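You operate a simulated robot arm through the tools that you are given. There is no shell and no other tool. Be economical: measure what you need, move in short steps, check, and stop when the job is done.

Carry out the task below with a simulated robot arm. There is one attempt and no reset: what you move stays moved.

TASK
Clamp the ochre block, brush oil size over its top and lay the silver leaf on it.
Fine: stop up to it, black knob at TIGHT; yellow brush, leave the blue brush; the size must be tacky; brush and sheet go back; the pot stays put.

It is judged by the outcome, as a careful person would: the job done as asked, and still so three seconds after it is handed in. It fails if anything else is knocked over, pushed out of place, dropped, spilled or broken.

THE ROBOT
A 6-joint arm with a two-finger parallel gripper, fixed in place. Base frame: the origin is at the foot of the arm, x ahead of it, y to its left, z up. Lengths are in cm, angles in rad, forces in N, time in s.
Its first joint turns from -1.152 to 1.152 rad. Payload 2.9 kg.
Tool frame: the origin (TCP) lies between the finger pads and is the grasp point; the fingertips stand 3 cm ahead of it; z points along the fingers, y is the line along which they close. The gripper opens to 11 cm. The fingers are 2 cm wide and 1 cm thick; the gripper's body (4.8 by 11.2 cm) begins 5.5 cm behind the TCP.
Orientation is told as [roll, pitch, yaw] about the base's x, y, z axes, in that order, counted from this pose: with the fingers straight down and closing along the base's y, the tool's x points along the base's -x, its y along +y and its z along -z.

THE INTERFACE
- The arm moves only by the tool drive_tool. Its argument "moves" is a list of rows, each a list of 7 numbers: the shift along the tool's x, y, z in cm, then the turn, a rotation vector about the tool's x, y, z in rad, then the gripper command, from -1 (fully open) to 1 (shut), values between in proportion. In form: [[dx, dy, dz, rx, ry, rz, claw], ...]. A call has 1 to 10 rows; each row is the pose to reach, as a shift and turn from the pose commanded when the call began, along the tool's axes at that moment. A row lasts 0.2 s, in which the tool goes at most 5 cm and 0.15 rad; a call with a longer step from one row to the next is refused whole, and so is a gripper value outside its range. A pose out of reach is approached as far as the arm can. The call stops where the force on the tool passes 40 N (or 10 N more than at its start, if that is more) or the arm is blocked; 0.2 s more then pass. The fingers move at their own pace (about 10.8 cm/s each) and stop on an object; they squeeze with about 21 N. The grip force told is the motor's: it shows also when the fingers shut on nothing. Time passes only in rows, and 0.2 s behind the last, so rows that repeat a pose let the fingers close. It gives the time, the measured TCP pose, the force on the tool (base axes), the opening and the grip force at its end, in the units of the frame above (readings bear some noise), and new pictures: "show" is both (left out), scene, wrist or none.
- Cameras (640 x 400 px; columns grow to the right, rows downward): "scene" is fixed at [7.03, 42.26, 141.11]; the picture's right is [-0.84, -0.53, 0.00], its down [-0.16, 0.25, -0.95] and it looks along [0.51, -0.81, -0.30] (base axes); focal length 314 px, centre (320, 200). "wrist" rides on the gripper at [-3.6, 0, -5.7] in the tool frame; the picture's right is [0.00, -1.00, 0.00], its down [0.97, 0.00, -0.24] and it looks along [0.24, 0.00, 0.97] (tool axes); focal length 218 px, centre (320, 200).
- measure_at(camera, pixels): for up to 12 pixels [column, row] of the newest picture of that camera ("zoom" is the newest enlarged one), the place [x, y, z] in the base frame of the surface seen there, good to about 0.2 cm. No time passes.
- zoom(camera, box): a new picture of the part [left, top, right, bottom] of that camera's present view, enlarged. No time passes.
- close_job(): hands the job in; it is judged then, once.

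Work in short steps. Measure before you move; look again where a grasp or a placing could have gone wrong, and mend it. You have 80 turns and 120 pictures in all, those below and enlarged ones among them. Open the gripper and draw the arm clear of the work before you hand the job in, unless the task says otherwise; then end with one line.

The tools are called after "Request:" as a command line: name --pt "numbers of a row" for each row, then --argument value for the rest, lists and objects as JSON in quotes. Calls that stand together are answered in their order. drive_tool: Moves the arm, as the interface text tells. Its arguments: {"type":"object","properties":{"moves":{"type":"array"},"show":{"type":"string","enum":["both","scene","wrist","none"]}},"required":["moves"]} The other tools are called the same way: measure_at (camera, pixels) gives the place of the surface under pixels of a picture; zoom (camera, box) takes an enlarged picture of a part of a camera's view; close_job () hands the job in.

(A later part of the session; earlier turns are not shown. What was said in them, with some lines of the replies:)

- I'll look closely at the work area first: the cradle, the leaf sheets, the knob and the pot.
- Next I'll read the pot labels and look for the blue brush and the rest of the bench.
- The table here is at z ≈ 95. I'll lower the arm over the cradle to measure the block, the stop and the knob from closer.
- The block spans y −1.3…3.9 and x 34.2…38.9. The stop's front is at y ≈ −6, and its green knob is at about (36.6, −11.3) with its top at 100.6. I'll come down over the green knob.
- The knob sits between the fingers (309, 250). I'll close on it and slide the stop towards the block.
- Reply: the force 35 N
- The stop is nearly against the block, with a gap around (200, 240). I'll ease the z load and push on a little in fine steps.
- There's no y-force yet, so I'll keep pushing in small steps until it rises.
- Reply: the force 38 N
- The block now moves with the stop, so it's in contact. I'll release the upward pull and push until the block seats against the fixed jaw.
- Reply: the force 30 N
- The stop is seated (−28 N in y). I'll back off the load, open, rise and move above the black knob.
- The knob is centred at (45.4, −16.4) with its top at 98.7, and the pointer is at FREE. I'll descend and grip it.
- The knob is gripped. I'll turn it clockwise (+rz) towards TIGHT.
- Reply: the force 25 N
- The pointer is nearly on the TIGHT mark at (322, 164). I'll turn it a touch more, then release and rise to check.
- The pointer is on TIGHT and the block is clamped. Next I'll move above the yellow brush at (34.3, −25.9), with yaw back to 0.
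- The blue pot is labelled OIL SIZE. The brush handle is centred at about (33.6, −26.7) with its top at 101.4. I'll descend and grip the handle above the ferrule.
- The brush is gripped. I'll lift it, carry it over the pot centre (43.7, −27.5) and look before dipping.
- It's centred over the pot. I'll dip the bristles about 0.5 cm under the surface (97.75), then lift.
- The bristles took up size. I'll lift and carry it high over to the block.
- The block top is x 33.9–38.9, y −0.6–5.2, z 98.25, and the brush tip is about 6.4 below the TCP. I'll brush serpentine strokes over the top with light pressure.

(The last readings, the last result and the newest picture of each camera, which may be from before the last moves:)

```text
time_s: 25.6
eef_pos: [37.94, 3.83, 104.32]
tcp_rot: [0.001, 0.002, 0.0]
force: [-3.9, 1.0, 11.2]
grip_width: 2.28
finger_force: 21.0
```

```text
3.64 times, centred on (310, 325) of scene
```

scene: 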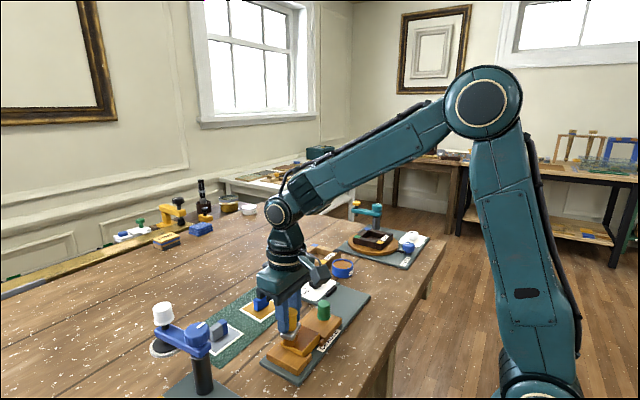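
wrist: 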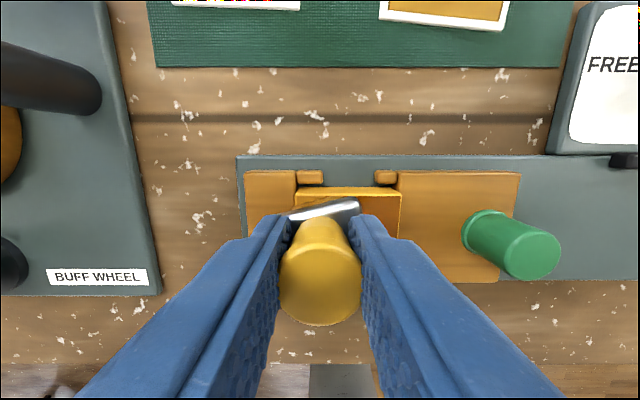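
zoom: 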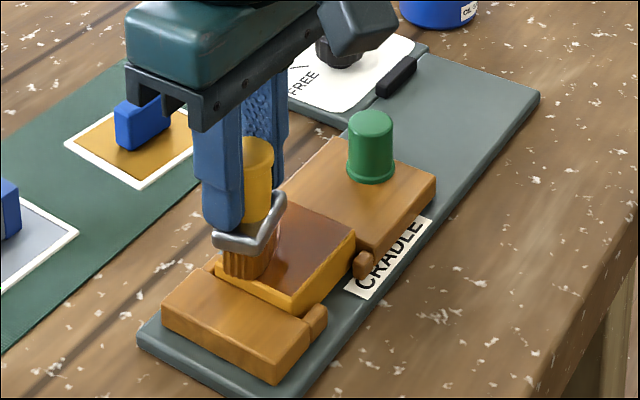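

Size is on the block. I'll lift and look at the coverage.

Request:
drive_tool --pt "0 0 -3 0 0 0 1" --pt "0 0 -6.5 0 0 0 1" --pt "4 0 -7 0 0 0 1" --pt "7.5 0 -7 0 0 0 1" --show "both"

Request:
zoom --camera "wrist" --box '[220, 60, 420, 200]'

Request:
zoom --camera "scene" --box '[250, 300, 350, 380]'

```text
time_s: 26.6
eef_pos: [30.53, 3.85, 111.28]
tcp_rot: [0.0, -0.001, 0.0]
force: [0.7, -0.2, -0.7]
grip_width: 2.29
finger_force: 20.5
```

scene: 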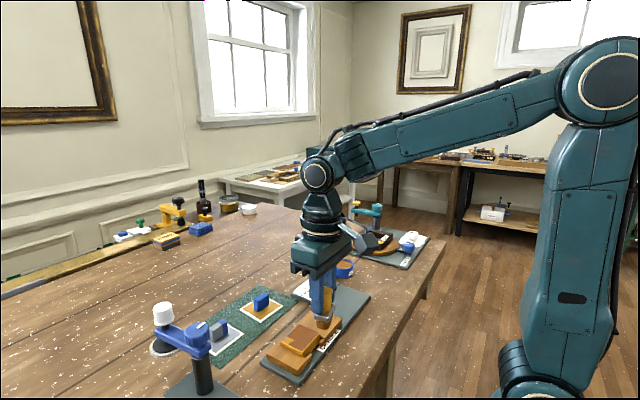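
wrist: 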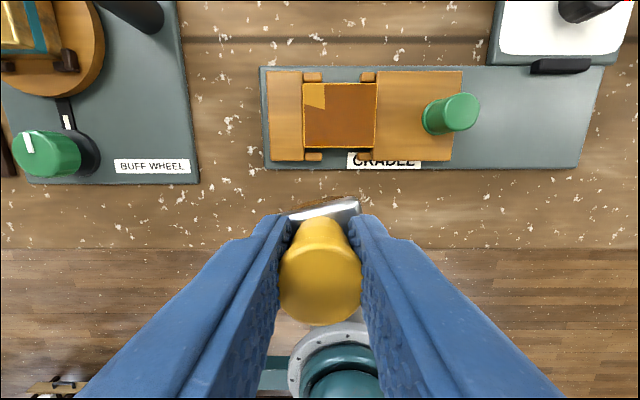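

```text
2.86 times, centred on (320, 130) of wrist
```

zoom: 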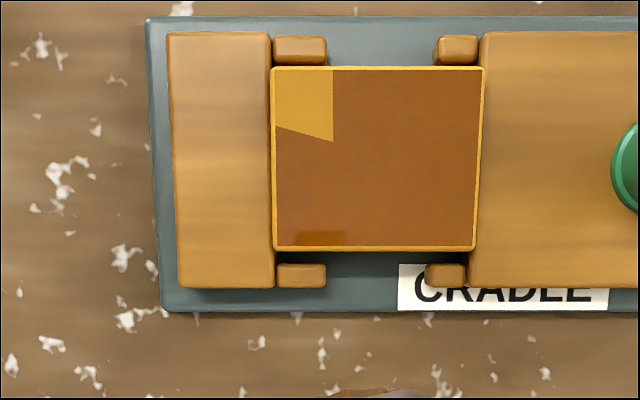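

```text
5.00 times, centred on (300, 340) of scene
```

zoom: 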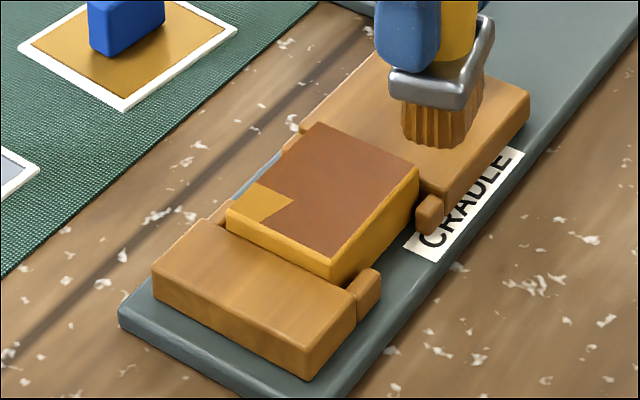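

Only the far-left corner (x > 37, y > 3.5) was missed. I'll restroke there, lift and look.

Request:
drive_tool --pt "-4 0.1 0 0 0 0 1" --pt "-6 0.1 3 0 0 0 1" --pt "-6 0.1 6.9 0 0 0 1" --pt "-6.8 0.2 7 0 0 0 1" --pt "-7.6 0.2 7 0 0 0 1" --pt "-7.6 0.2 7 0 0 0 1" --pt "-7.6 0.2 3 0 0 0 1" --pt "-5 0 0 0 0 0 1" --pt "-1 0 0 0 0 0 1" --pt "0 0 0 0 0 0 1" --show "wrist"

Request:
zoom --camera "wrist" --box '[220, 60, 420, 200]'

```text
time_s: 28.8
eef_pos: [30.58, 3.65, 111.32]
tcp_rot: [0.0, -0.001, 0.0]
force: [-0.2, 0.3, -0.9]
grip_width: 2.3
finger_force: 21.8
```

wrist: 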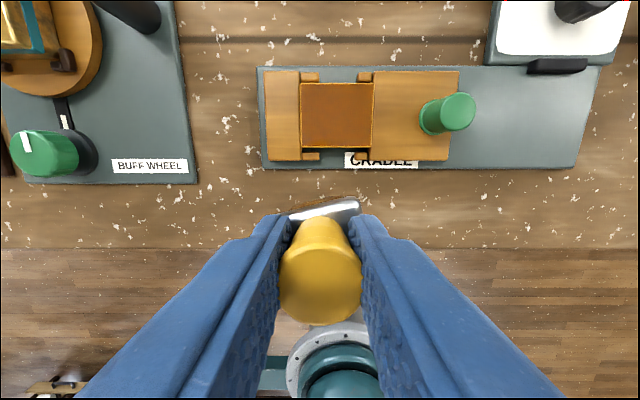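

```text
2.86 times, centred on (320, 130) of wrist
```

zoom: 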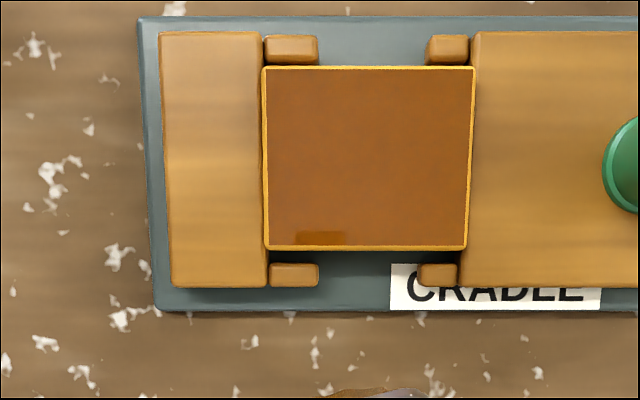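

Coverage is complete. I'll carry the brush back above its place at (33.6, −26.7).

Request:
drive_tool --pt "-0.5 -4 0 0 0 0 1" --pt "-1 -8.5 0 0 0 0 1" --pt "-1.5 -13 0 0 0 0 1" --pt "-2 -17.5 0 0 0 0 1" --pt "-2.5 -22 0 0 0 0 1" --pt "-3 -26.5 0 0 0 0 1" --pt "-3.05 -30.4 0 0 0 0 1" --pt "-3.05 -30.4 4 0 0 0 1" --pt "-3.05 -30.4 8 0 0 0 1" --pt "-3.05 -30.4 8 0 0 0 1" --show "both"

Request:
zoom --camera "scene" --box '[325, 235, 405, 300]'

```text
time_s: 31.0
eef_pos: [33.55, -26.58, 103.31]
tcp_rot: [0.001, 0.002, 0.0]
force: [1.0, 0.0, -0.7]
grip_width: 2.27
finger_force: 21.4
```

scene: 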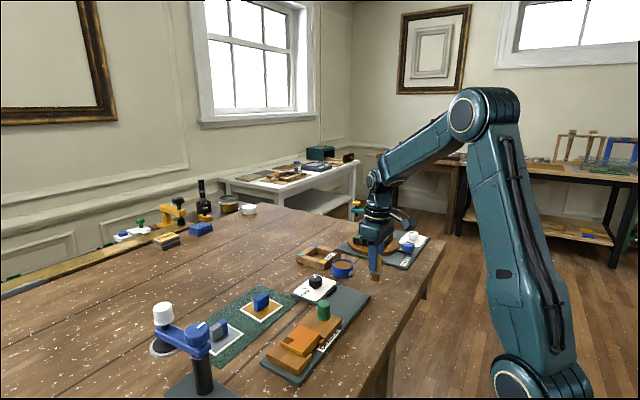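
wrist: 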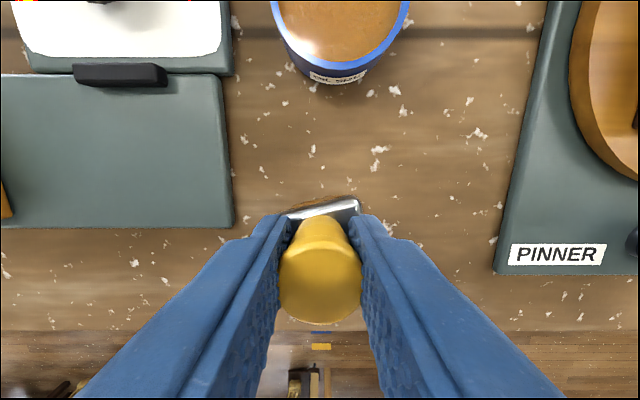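

```text
6.15 times, centred on (365, 268) of scene
```

zoom: 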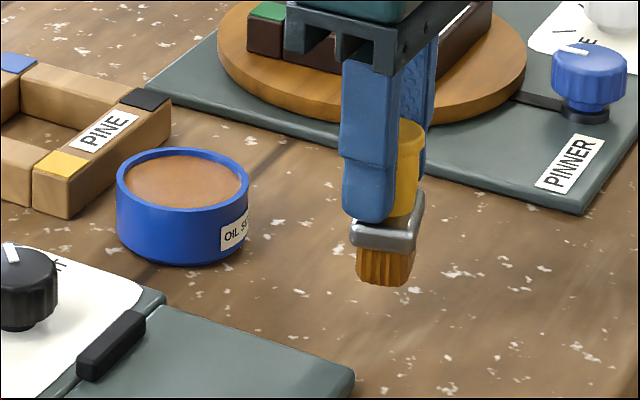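

The ferrule is yawed slightly, so I'll turn it back about 0.13 rad while lowering until it touches the table.

Request:
drive_tool --pt "0 0 1 0 0 0.13 1" --pt "0 0 1.5 0 0 0.13 1" --pt "0 0 1.75 0 0 0.13 1" --pt "0 0 1.9 0 0 0.13 1" --pt "0 0 1.9 0 0 0.13 1" --show "wrist"

Request:
zoom --camera "scene" --box '[325, 235, 405, 300]'

```text
time_s: 32.2
eef_pos: [33.59, -26.6, 101.28]
tcp_rot: [0.001, 0.001, -0.129]
force: [0.5, 0.4, -0.7]
grip_width: 2.27
finger_force: 21.4
```

wrist: 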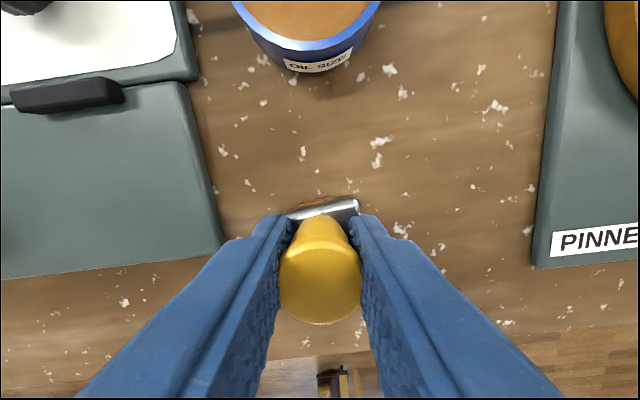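

```text
6.15 times, centred on (365, 268) of scene
```

zoom: 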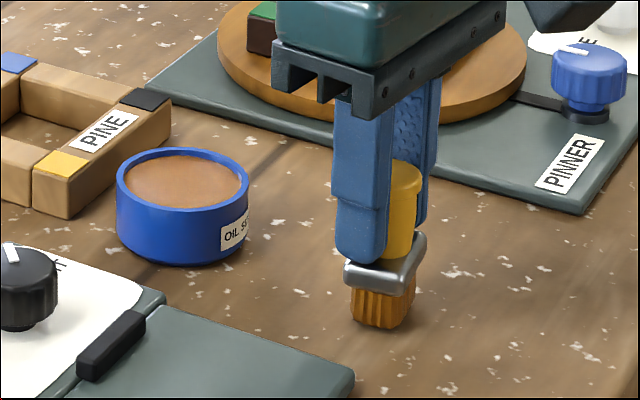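

No contact force yet, so I'll lower further in fine steps.

Request:
drive_tool --pt "0 0 0.12 0 0 0 1" --pt "0 0 0.24 0 0 0 1" --pt "0 0 0.3 0 0 0 1" --show "none"

Request:
zoom --camera "scene" --box '[325, 235, 405, 300]'

```text
time_s: 33.0
eef_pos: [33.57, -26.69, 101.02]
tcp_rot: [0.0, 0.001, -0.129]
force: [1.0, -0.4, -0.5]
grip_width: 2.32
finger_force: 21.0
```

```text
6.15 times, centred on (365, 268) of scene
```

zoom: 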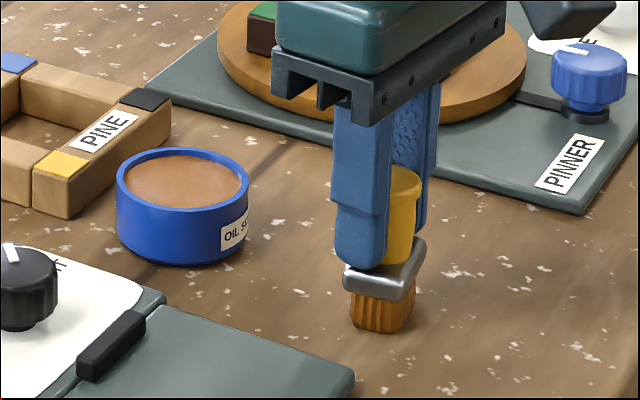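

Request:
drive_tool --pt "0 0 0.1 0 0 0 1" --pt "0 0 0.2 0 0 0 1" --pt "0 0 0.2 0 0 0 1" --show "none"

Request:
measure_at --camera "scene" --pixels '[[373, 284], [374, 287], [374, 279], [376, 276], [373, 290]]'

```text
time_s: 33.8
eef_pos: [33.66, -26.66, 101.02]
tcp_rot: [-0.002, -0.003, -0.131]
force: [-3.0, 0.3, 18.0]
grip_width: 2.29
finger_force: 20.4
```

```text
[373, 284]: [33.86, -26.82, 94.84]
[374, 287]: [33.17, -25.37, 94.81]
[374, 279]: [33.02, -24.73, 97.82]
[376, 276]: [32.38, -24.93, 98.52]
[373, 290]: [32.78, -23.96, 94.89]
```

It's touching at 18 N. I'll open, then rise straight up and check the brush stands.

Request:
drive_tool --pt "0 0 -0.08 0 0 0 1" --pt "0 0 -0.08 0 0 0 0.5" --pt "0 0 -0.08 0 0 0 0.3" --pt "0 0 -0.08 0 0 0 0.1" --pt "0 0 -2 0 0 0 0" --pt "0 0 -5 0 0 0 0" --pt "0 0 -9 0 0 0 0" --show "both"

Request:
zoom --camera "scene" --box '[325, 245, 405, 300]'

Request:
zoom --camera "scene" --box '[250, 300, 350, 380]'

```text
time_s: 35.4
eef_pos: [33.62, -26.56, 109.86]
tcp_rot: [-0.002, -0.001, -0.129]
force: [-0.8, -0.4, -0.2]
grip_width: 5.49
finger_force: 0.1
```

scene: 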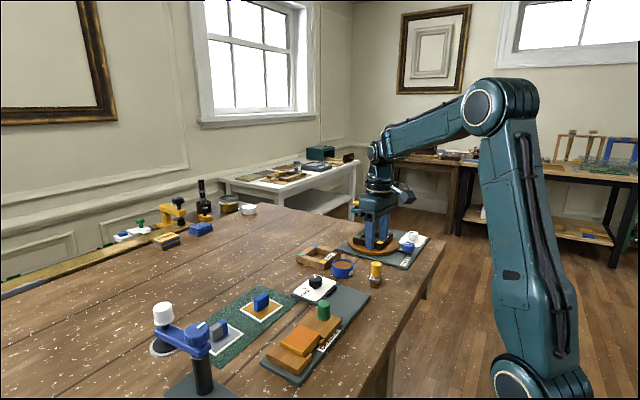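
wrist: 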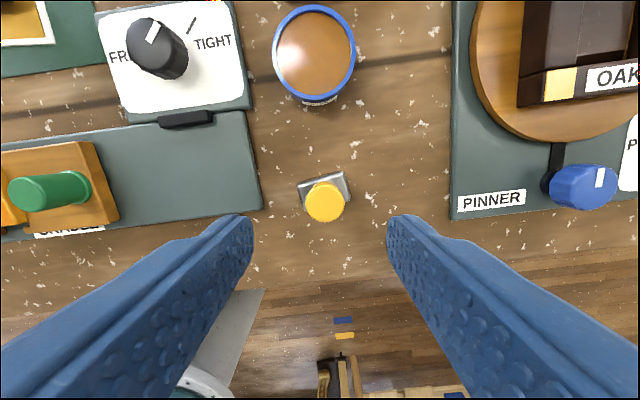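

```text
7.27 times, centred on (365, 272) of scene
```

zoom: 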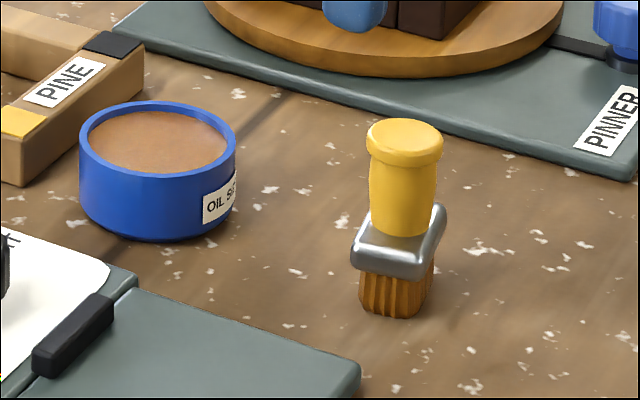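

```text
5.00 times, centred on (300, 340) of scene
```

zoom: 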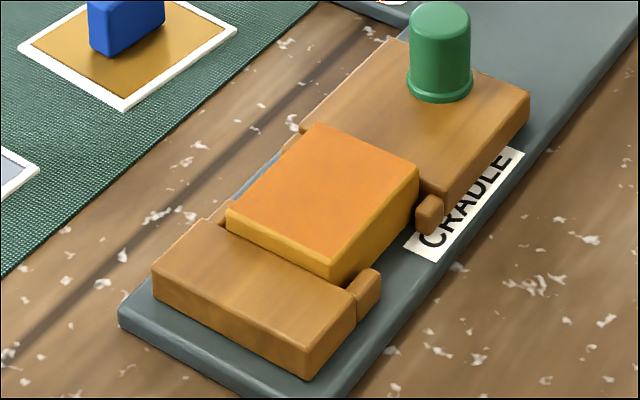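

The brush is back and standing. The size on the block has changed from brown to orange, so it is drying. I'll check the height of the buff-wheel arm before moving to the silver sheet.

Request:
measure_at --camera "scene" --pixels '[[163, 308], [195, 330], [180, 333], [200, 345], [216, 330], [223, 325], [240, 337], [205, 355], [262, 300], [210, 352]]'

Request:
zoom --camera "scene" --box '[180, 300, 260, 360]'

```text
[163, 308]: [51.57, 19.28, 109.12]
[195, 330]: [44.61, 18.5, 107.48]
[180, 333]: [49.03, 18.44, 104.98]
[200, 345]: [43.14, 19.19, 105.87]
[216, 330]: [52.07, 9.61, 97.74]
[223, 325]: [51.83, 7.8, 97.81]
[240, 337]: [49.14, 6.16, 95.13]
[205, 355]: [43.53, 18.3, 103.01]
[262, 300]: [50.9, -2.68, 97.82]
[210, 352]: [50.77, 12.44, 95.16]
```

```text
6.67 times, centred on (220, 330) of scene
```

zoom: 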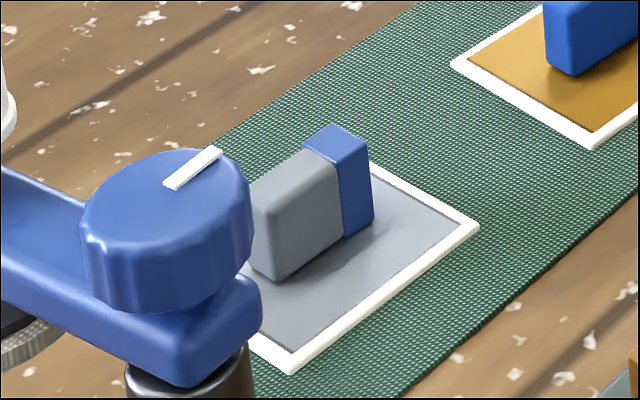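

Request:
drive_tool --pt "-1.395 3.7 -0.3 0 0 -0.144 0" --pt "-2.79 7.4 -0.6 0 0 -0.288 0" --pt "-4.185 11.1 -0.9 0 0 -0.144 0" --pt "-5.58 14.8 -1.2 0 0 0 0" --pt "-6.975 18.5 -1.5 0 0 0.144 0" --pt "-8.37 22.2 -1.8 0 0 0.288 0" --pt "-9.765 25.9 -2.1 0 0 0.432 0" --pt "-11.16 29.6 -2.4 0 0 0.576 0" --pt "-12.6 33 -2.7 0 0 0.72 0" --pt "-13.6 35.5 -3 0 0 0.864 0" --show "wrist"

Request:
zoom --camera "scene" --box '[250, 300, 350, 380]'

```text
time_s: 37.6
eef_pos: [51.68, 6.8, 113.14]
tcp_rot: [0.0, 0.001, -0.993]
force: [0.1, -0.8, 0.1]
grip_width: 5.51
finger_force: 0.0
```

wrist: 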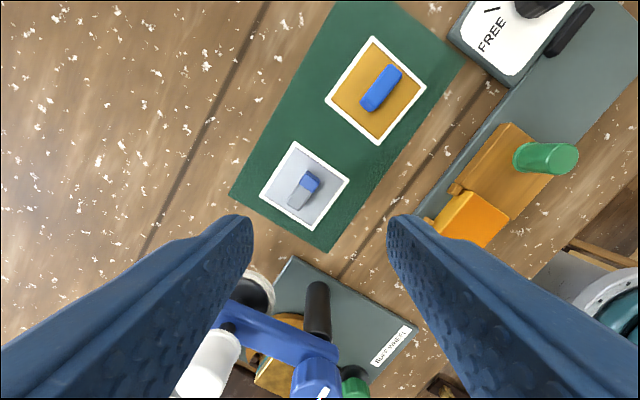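

```text
5.00 times, centred on (300, 340) of scene
```

zoom: 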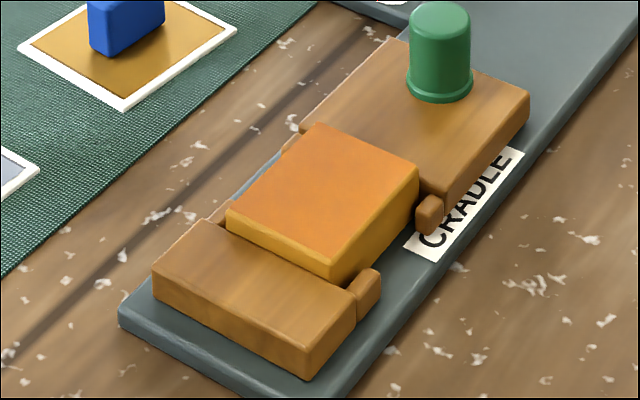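

Request:
measure_at --camera "wrist" --pixels '[[309, 175], [318, 180], [303, 185], [296, 183], [300, 196], [292, 201], [296, 143], [348, 180], [310, 229], [262, 194], [309, 181]]'

Request:
zoom --camera "wrist" --box '[240, 130, 370, 240]'

```text
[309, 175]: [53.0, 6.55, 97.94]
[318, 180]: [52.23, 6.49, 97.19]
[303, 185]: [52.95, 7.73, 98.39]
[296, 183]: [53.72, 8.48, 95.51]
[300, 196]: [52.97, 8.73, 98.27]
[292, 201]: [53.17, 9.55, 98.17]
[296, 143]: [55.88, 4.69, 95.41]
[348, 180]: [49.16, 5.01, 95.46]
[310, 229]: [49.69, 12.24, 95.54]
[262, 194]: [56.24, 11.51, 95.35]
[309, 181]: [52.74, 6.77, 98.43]
```

```text
3.64 times, centred on (305, 185) of wrist
```

zoom: 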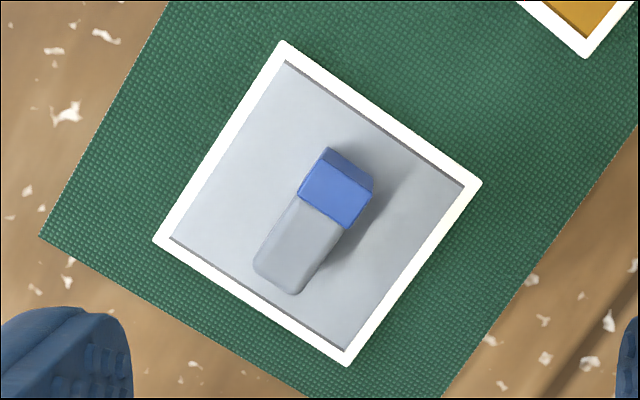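

The sheet is centred at (52.75, 8.3), rotated about −0.08 rad, and its handle runs along y with the top at 98.4. I'll line up the gripper across the handle and lower part way.

Request:
drive_tool --pt "0.2 0.6 1 0 0 0.14 0" --pt "0.4 1.2 2 0 0 0.28 0" --pt "0.57 1.69 4 0 0 0.42 0" --pt "0.57 1.69 7 0 0 0.56 0" --pt "0.57 1.69 9 0 0 0.657 0" --pt "0.57 1.69 9 0 0 0.657 0" --show "wrist"

Request:
zoom --camera "scene" --box '[250, 300, 350, 380]'

```text
time_s: 39.0
eef_pos: [52.86, 8.09, 103.94]
tcp_rot: [0.001, 0.0, -1.652]
force: [-0.8, -0.5, 0.1]
grip_width: 5.53
finger_force: 0.1
```

wrist: 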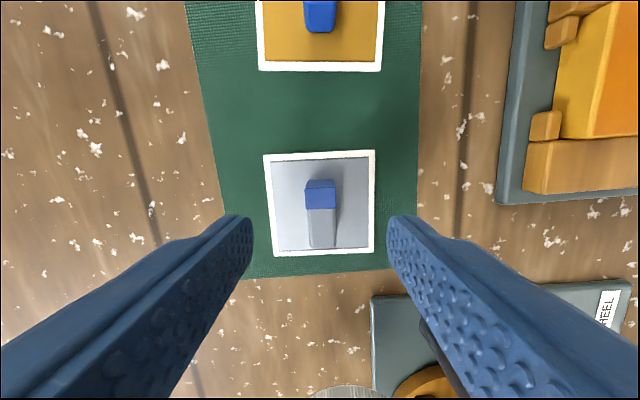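

```text
5.00 times, centred on (300, 340) of scene
```

zoom: 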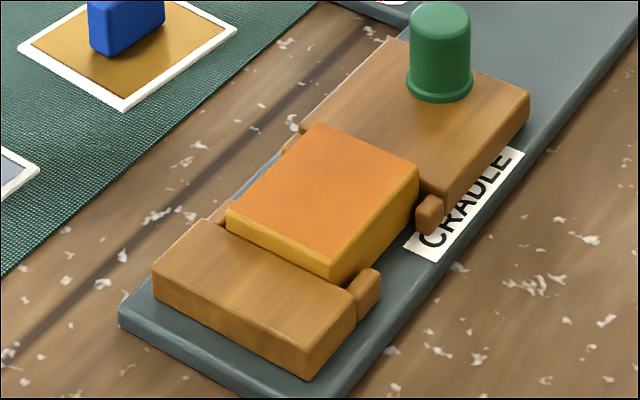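

The handle is centred (320, 213). I'll descend and grip it.

Request:
drive_tool --pt "0 0 3 0 0 -0.03 0" --pt "0 0 4.7 0 0 -0.03 0.2" --pt "0 0 4.7 0 0 -0.03 0.6" --pt "0 0 4.7 0 0 -0.03 1" --pt "0 0 4.7 0 0 -0.03 1" --show "wrist"

Request:
zoom --camera "scene" --box '[250, 300, 350, 380]'

```text
time_s: 40.2
eef_pos: [52.81, 8.21, 99.16]
tcp_rot: [-0.001, -0.001, -1.621]
force: [0.2, -0.3, -0.5]
grip_width: 1.47
finger_force: 21.0
```

wrist: 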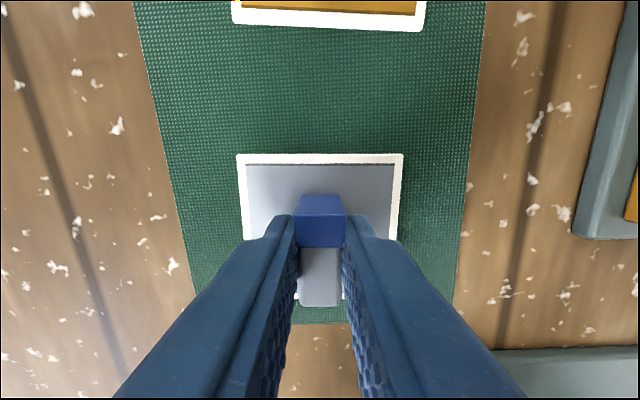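

```text
5.00 times, centred on (300, 340) of scene
```

zoom: 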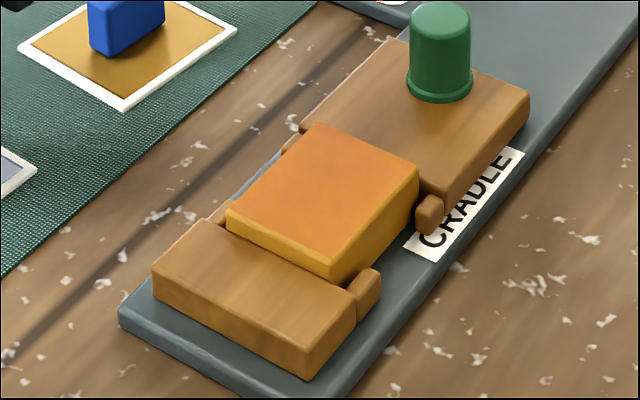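

The sheet is gripped. I'll lift it and carry it over the block.

Request:
drive_tool --pt "0 0 -2 0 0 0 1" --pt "0 0 -6 0 0 0 1" --pt "0 0 -8 0 0 0 1" --pt "-1.7 -4 -8 0 0 0 1" --pt "-3.4 -8 -8 0 0 -0.037 1" --pt "-5.2 -12 -8 0 0 -0.037 1" --pt "-6.9 -15.98 -8 0 0 -0.037 1" --pt "-6.9 -15.98 -8 0 0 -0.037 1" --show "both"

Request:
zoom --camera "scene" --box '[240, 270, 380, 380]'

```text
time_s: 42.0
eef_pos: [36.33, 2.07, 107.1]
tcp_rot: [-0.002, -0.001, -1.582]
force: [0.5, 0.3, 0.2]
grip_width: 1.44
finger_force: 20.3
```

scene: 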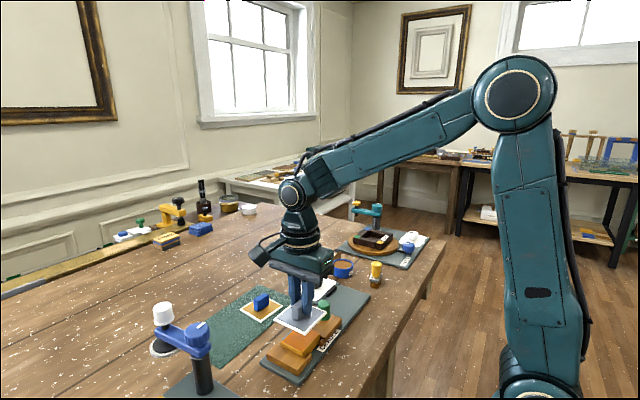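
wrist: 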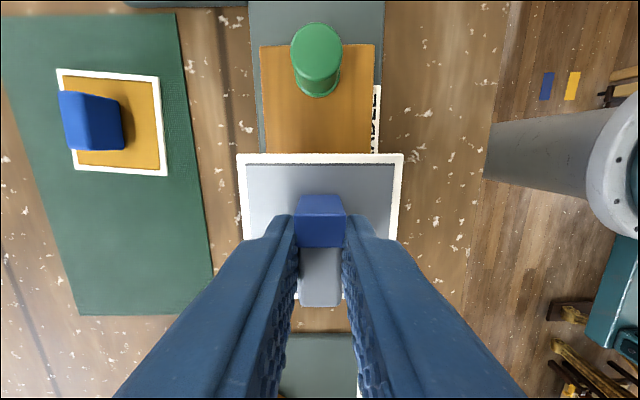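

```text
3.64 times, centred on (310, 325) of scene
```

zoom: 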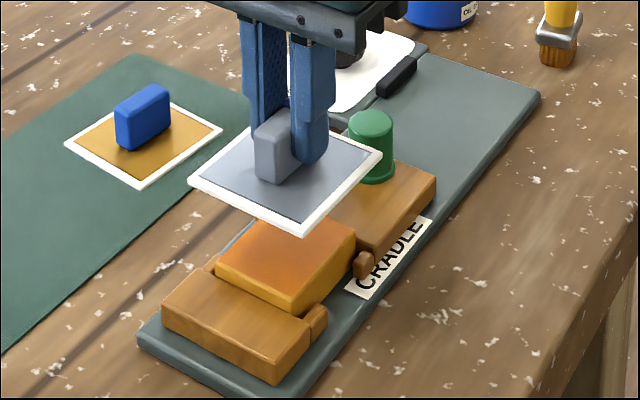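

Request:
measure_at --camera "zoom" --pixels '[[193, 180], [303, 233], [379, 153], [258, 133], [222, 267], [292, 306], [352, 240], [290, 262]]'

Request:
measure_at --camera "wrist" --pixels '[[240, 156], [401, 156], [262, 120], [372, 120], [245, 235], [394, 235]]'

```text
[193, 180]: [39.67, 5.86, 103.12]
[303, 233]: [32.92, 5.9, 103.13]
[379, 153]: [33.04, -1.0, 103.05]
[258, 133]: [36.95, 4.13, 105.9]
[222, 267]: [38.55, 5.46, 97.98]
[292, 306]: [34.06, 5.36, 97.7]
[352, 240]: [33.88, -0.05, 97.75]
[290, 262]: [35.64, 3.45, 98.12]
```

```text
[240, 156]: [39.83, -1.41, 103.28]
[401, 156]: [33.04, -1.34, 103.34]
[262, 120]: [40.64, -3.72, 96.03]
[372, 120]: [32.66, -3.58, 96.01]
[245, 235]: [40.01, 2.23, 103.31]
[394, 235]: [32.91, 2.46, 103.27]
```

The sheet (x 32.95–39.8, y −1.3–5.85) is centred over the block. I'll lower it until it presses lightly.

Request:
drive_tool --pt "0 0 2.5 0 0 0 1" --pt "0 0 4.4 0 0 0 1" --pt "0 0 4.8 0 0 0 1" --pt "0 0 5.0 0 0 0 1" --pt "0 0 5.1 0 0 0 1" --show "wrist"

Request:
zoom --camera "scene" --box '[240, 280, 360, 380]'

```text
time_s: 43.2
eef_pos: [36.48, 1.99, 102.02]
tcp_rot: [0.005, -0.001, -1.583]
force: [1.1, 1.3, 19.0]
grip_width: 1.47
finger_force: 21.1
```

wrist: 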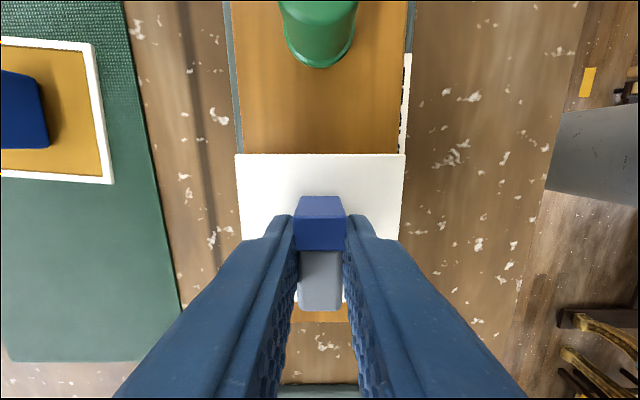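

```text
4.00 times, centred on (300, 330) of scene
```

zoom: 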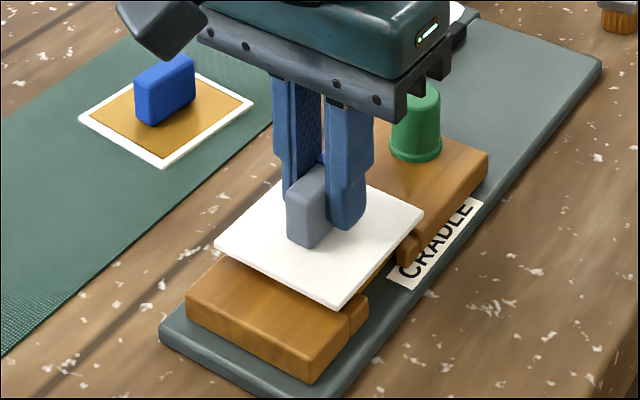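

The sheet is now bare white, so the leaf has transferred. I'll lift straight up and inspect.

Request:
drive_tool --pt "0 0 0 0 0 0 1" --pt "0 0 -1 0 0 0 1" --pt "0 0 -5.1 0 0 0 1" --pt "2 4 -5.1 0 0 0 1" --pt "4 8 -5.1 0 0 0 1" --show "both"

Request:
zoom --camera "scene" --box '[240, 280, 360, 380]'

```text
time_s: 44.4
eef_pos: [44.67, 6.1, 107.1]
tcp_rot: [-0.002, 0.0, -1.583]
force: [0.3, -0.3, -0.1]
grip_width: 1.44
finger_force: 20.8
```

scene: 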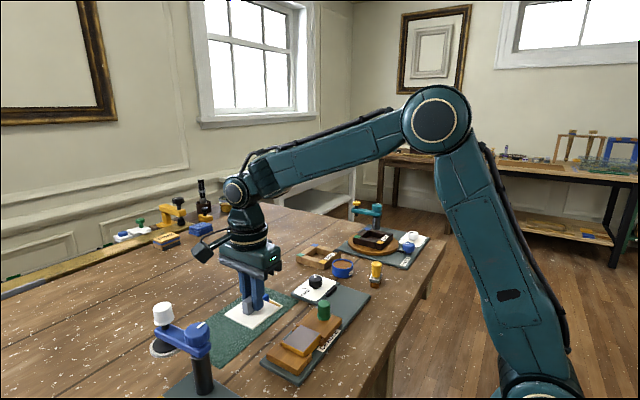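
wrist: 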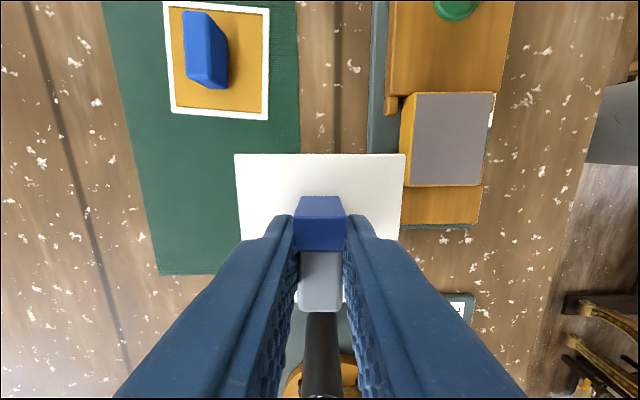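

```text
4.00 times, centred on (300, 330) of scene
```

zoom: 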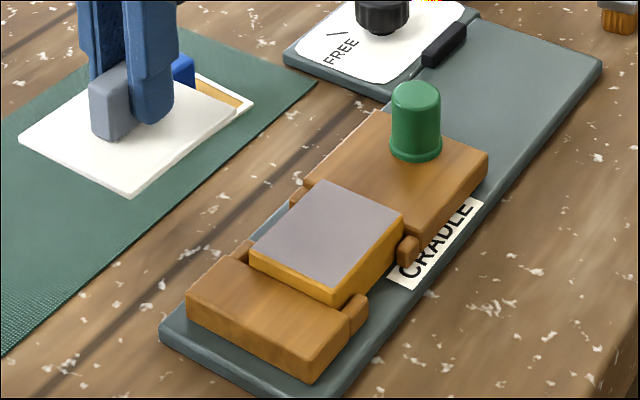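

The leaf covers the block top completely. I'll return the sheet to its place on the mat.

Request:
drive_tool --pt "1 4 0 0 0 0.037 1" --pt "2.1 8.2 0 0 0 0.037 1" --pt "2.1 8.2 3 0 0 0.037 1" --pt "2.1 8.2 6.5 0 0 0.037 1" --pt "2.1 8.2 7.6 0 0 0.037 1" --pt "2.1 8.2 7.9 0 0 0.037 1" --pt "2.1 8.2 8.0 0 0 0.037 1" --show "wrist"

```text
time_s: 46.0
eef_pos: [52.72, 7.99, 99.09]
tcp_rot: [-0.002, 0.0, -1.622]
force: [-0.3, 0.7, -0.1]
grip_width: 1.46
finger_force: 21.0
```

wrist: 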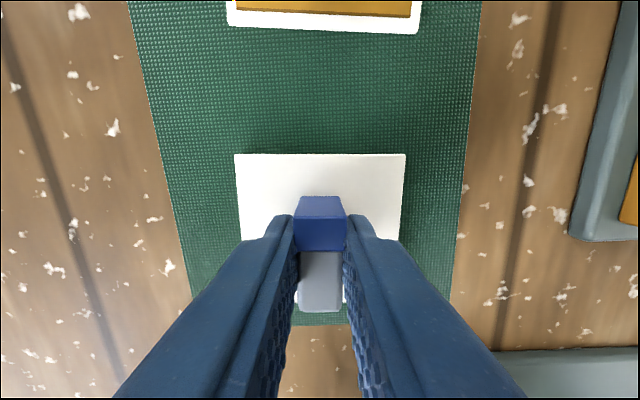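

It's within ~0.2 cm of its original spot. I'll correct slightly, touch down, release and rise.

Request:
drive_tool --pt "0.12 0.2 0 0 0 0 1" --pt "0.12 0.2 0.1 0 0 0 1" --pt "0.12 0.2 0.2 0 0 0 1" --show "none"

```text
time_s: 46.8
eef_pos: [52.89, 8.2, 98.96]
tcp_rot: [0.0, 0.001, -1.621]
force: [0.5, 0.1, 0.4]
grip_width: 1.46
finger_force: 21.0
```

Request:
drive_tool --pt "0 0 0.08 0 0 0 1" --pt "0 0 0.16 0 0 0 1" --pt "0 0 0.16 0 0 0 1" --show "none"

Request:
zoom --camera "scene" --box '[180, 280, 300, 370]'

```text
time_s: 47.6
eef_pos: [52.96, 8.2, 98.9]
tcp_rot: [0.002, 0.0, -1.621]
force: [0.0, 1.1, 8.7]
grip_width: 1.46
finger_force: 21.0
```

```text
4.44 times, centred on (240, 325) of scene
```

zoom: 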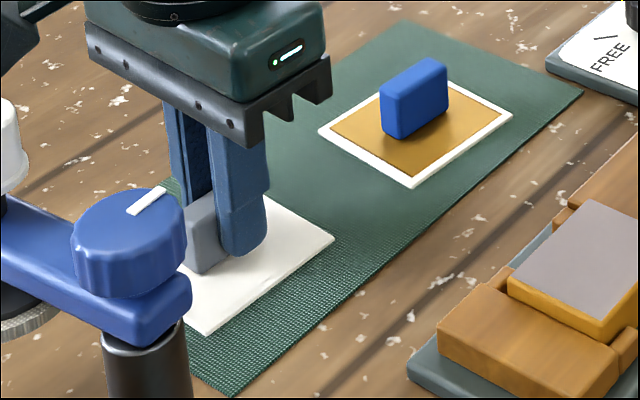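

It's touching at 9 N. I'll open, rise and draw clear.

Request:
drive_tool --pt "0 0 0 0 0 0 0.6" --pt "0 0 0 0 0 0 0.3" --pt "0 0 0 0 0 0 0.2" --pt "0 0 -4 0 0 0 0.2" --pt "0 0 -9 0 0 0 0" --pt "0 0 -14 0 0 0 -0.5" --pt "-3 0 -18 0 0 0 -1" --pt "-7 0 -20 0 0 0 -1" --pt "-7 0 -20 0 0 0 -1" --show "both"

Request:
zoom --camera "scene" --box '[180, 250, 400, 390]'

Request:
zoom --camera "scene" --box '[240, 280, 360, 380]'

```text
time_s: 49.6
eef_pos: [52.64, 1.16, 119.1]
tcp_rot: [0.0, 0.001, -1.621]
force: [-0.5, 0.7, 0.3]
grip_width: 11.0
finger_force: 0.1
```

scene: 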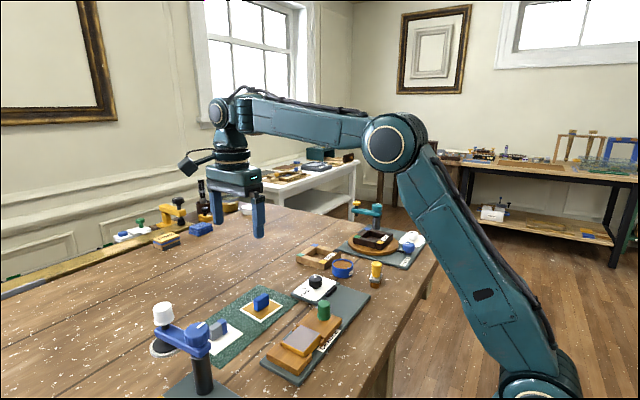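
wrist: 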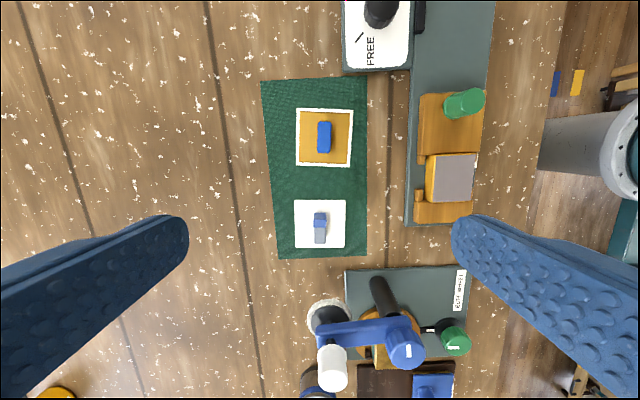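

```text
2.86 times, centred on (290, 320) of scene
```

zoom: 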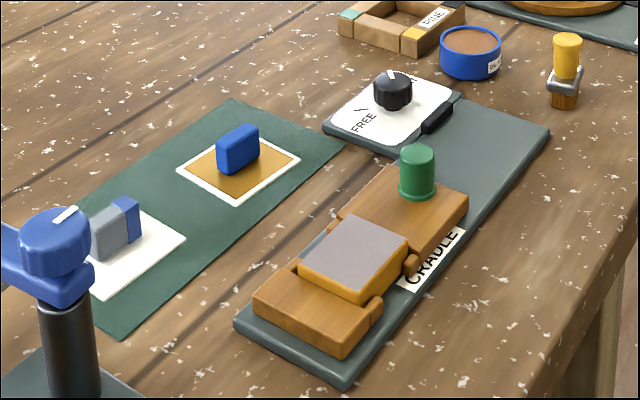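

```text
4.00 times, centred on (300, 330) of scene
```

zoom: 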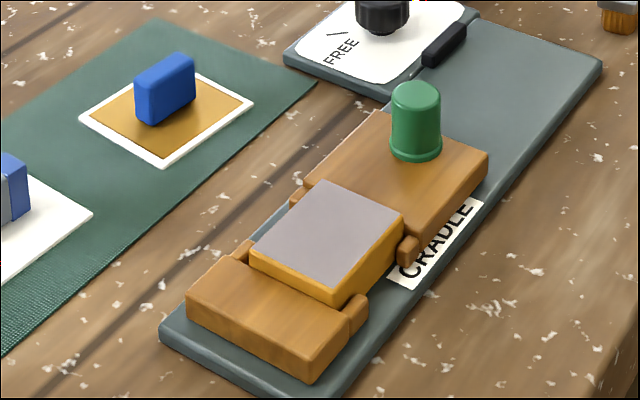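

The block is clamped and leafed, the brush and sheet are back, the pot hasn't moved, and the arm is clear. I'm handing the job in.

Request:
close_job

```text
The job is handed in.
```

The ochre block is clamped with the stop against it and the black knob at TIGHT. Its top is sized and fully covered in silver leaf, the yellow brush and the sheet are back in place, and the pot was not moved. I judged the size tacky from its change of colour, brown to orange, and I never saw a blue brush on the bench.
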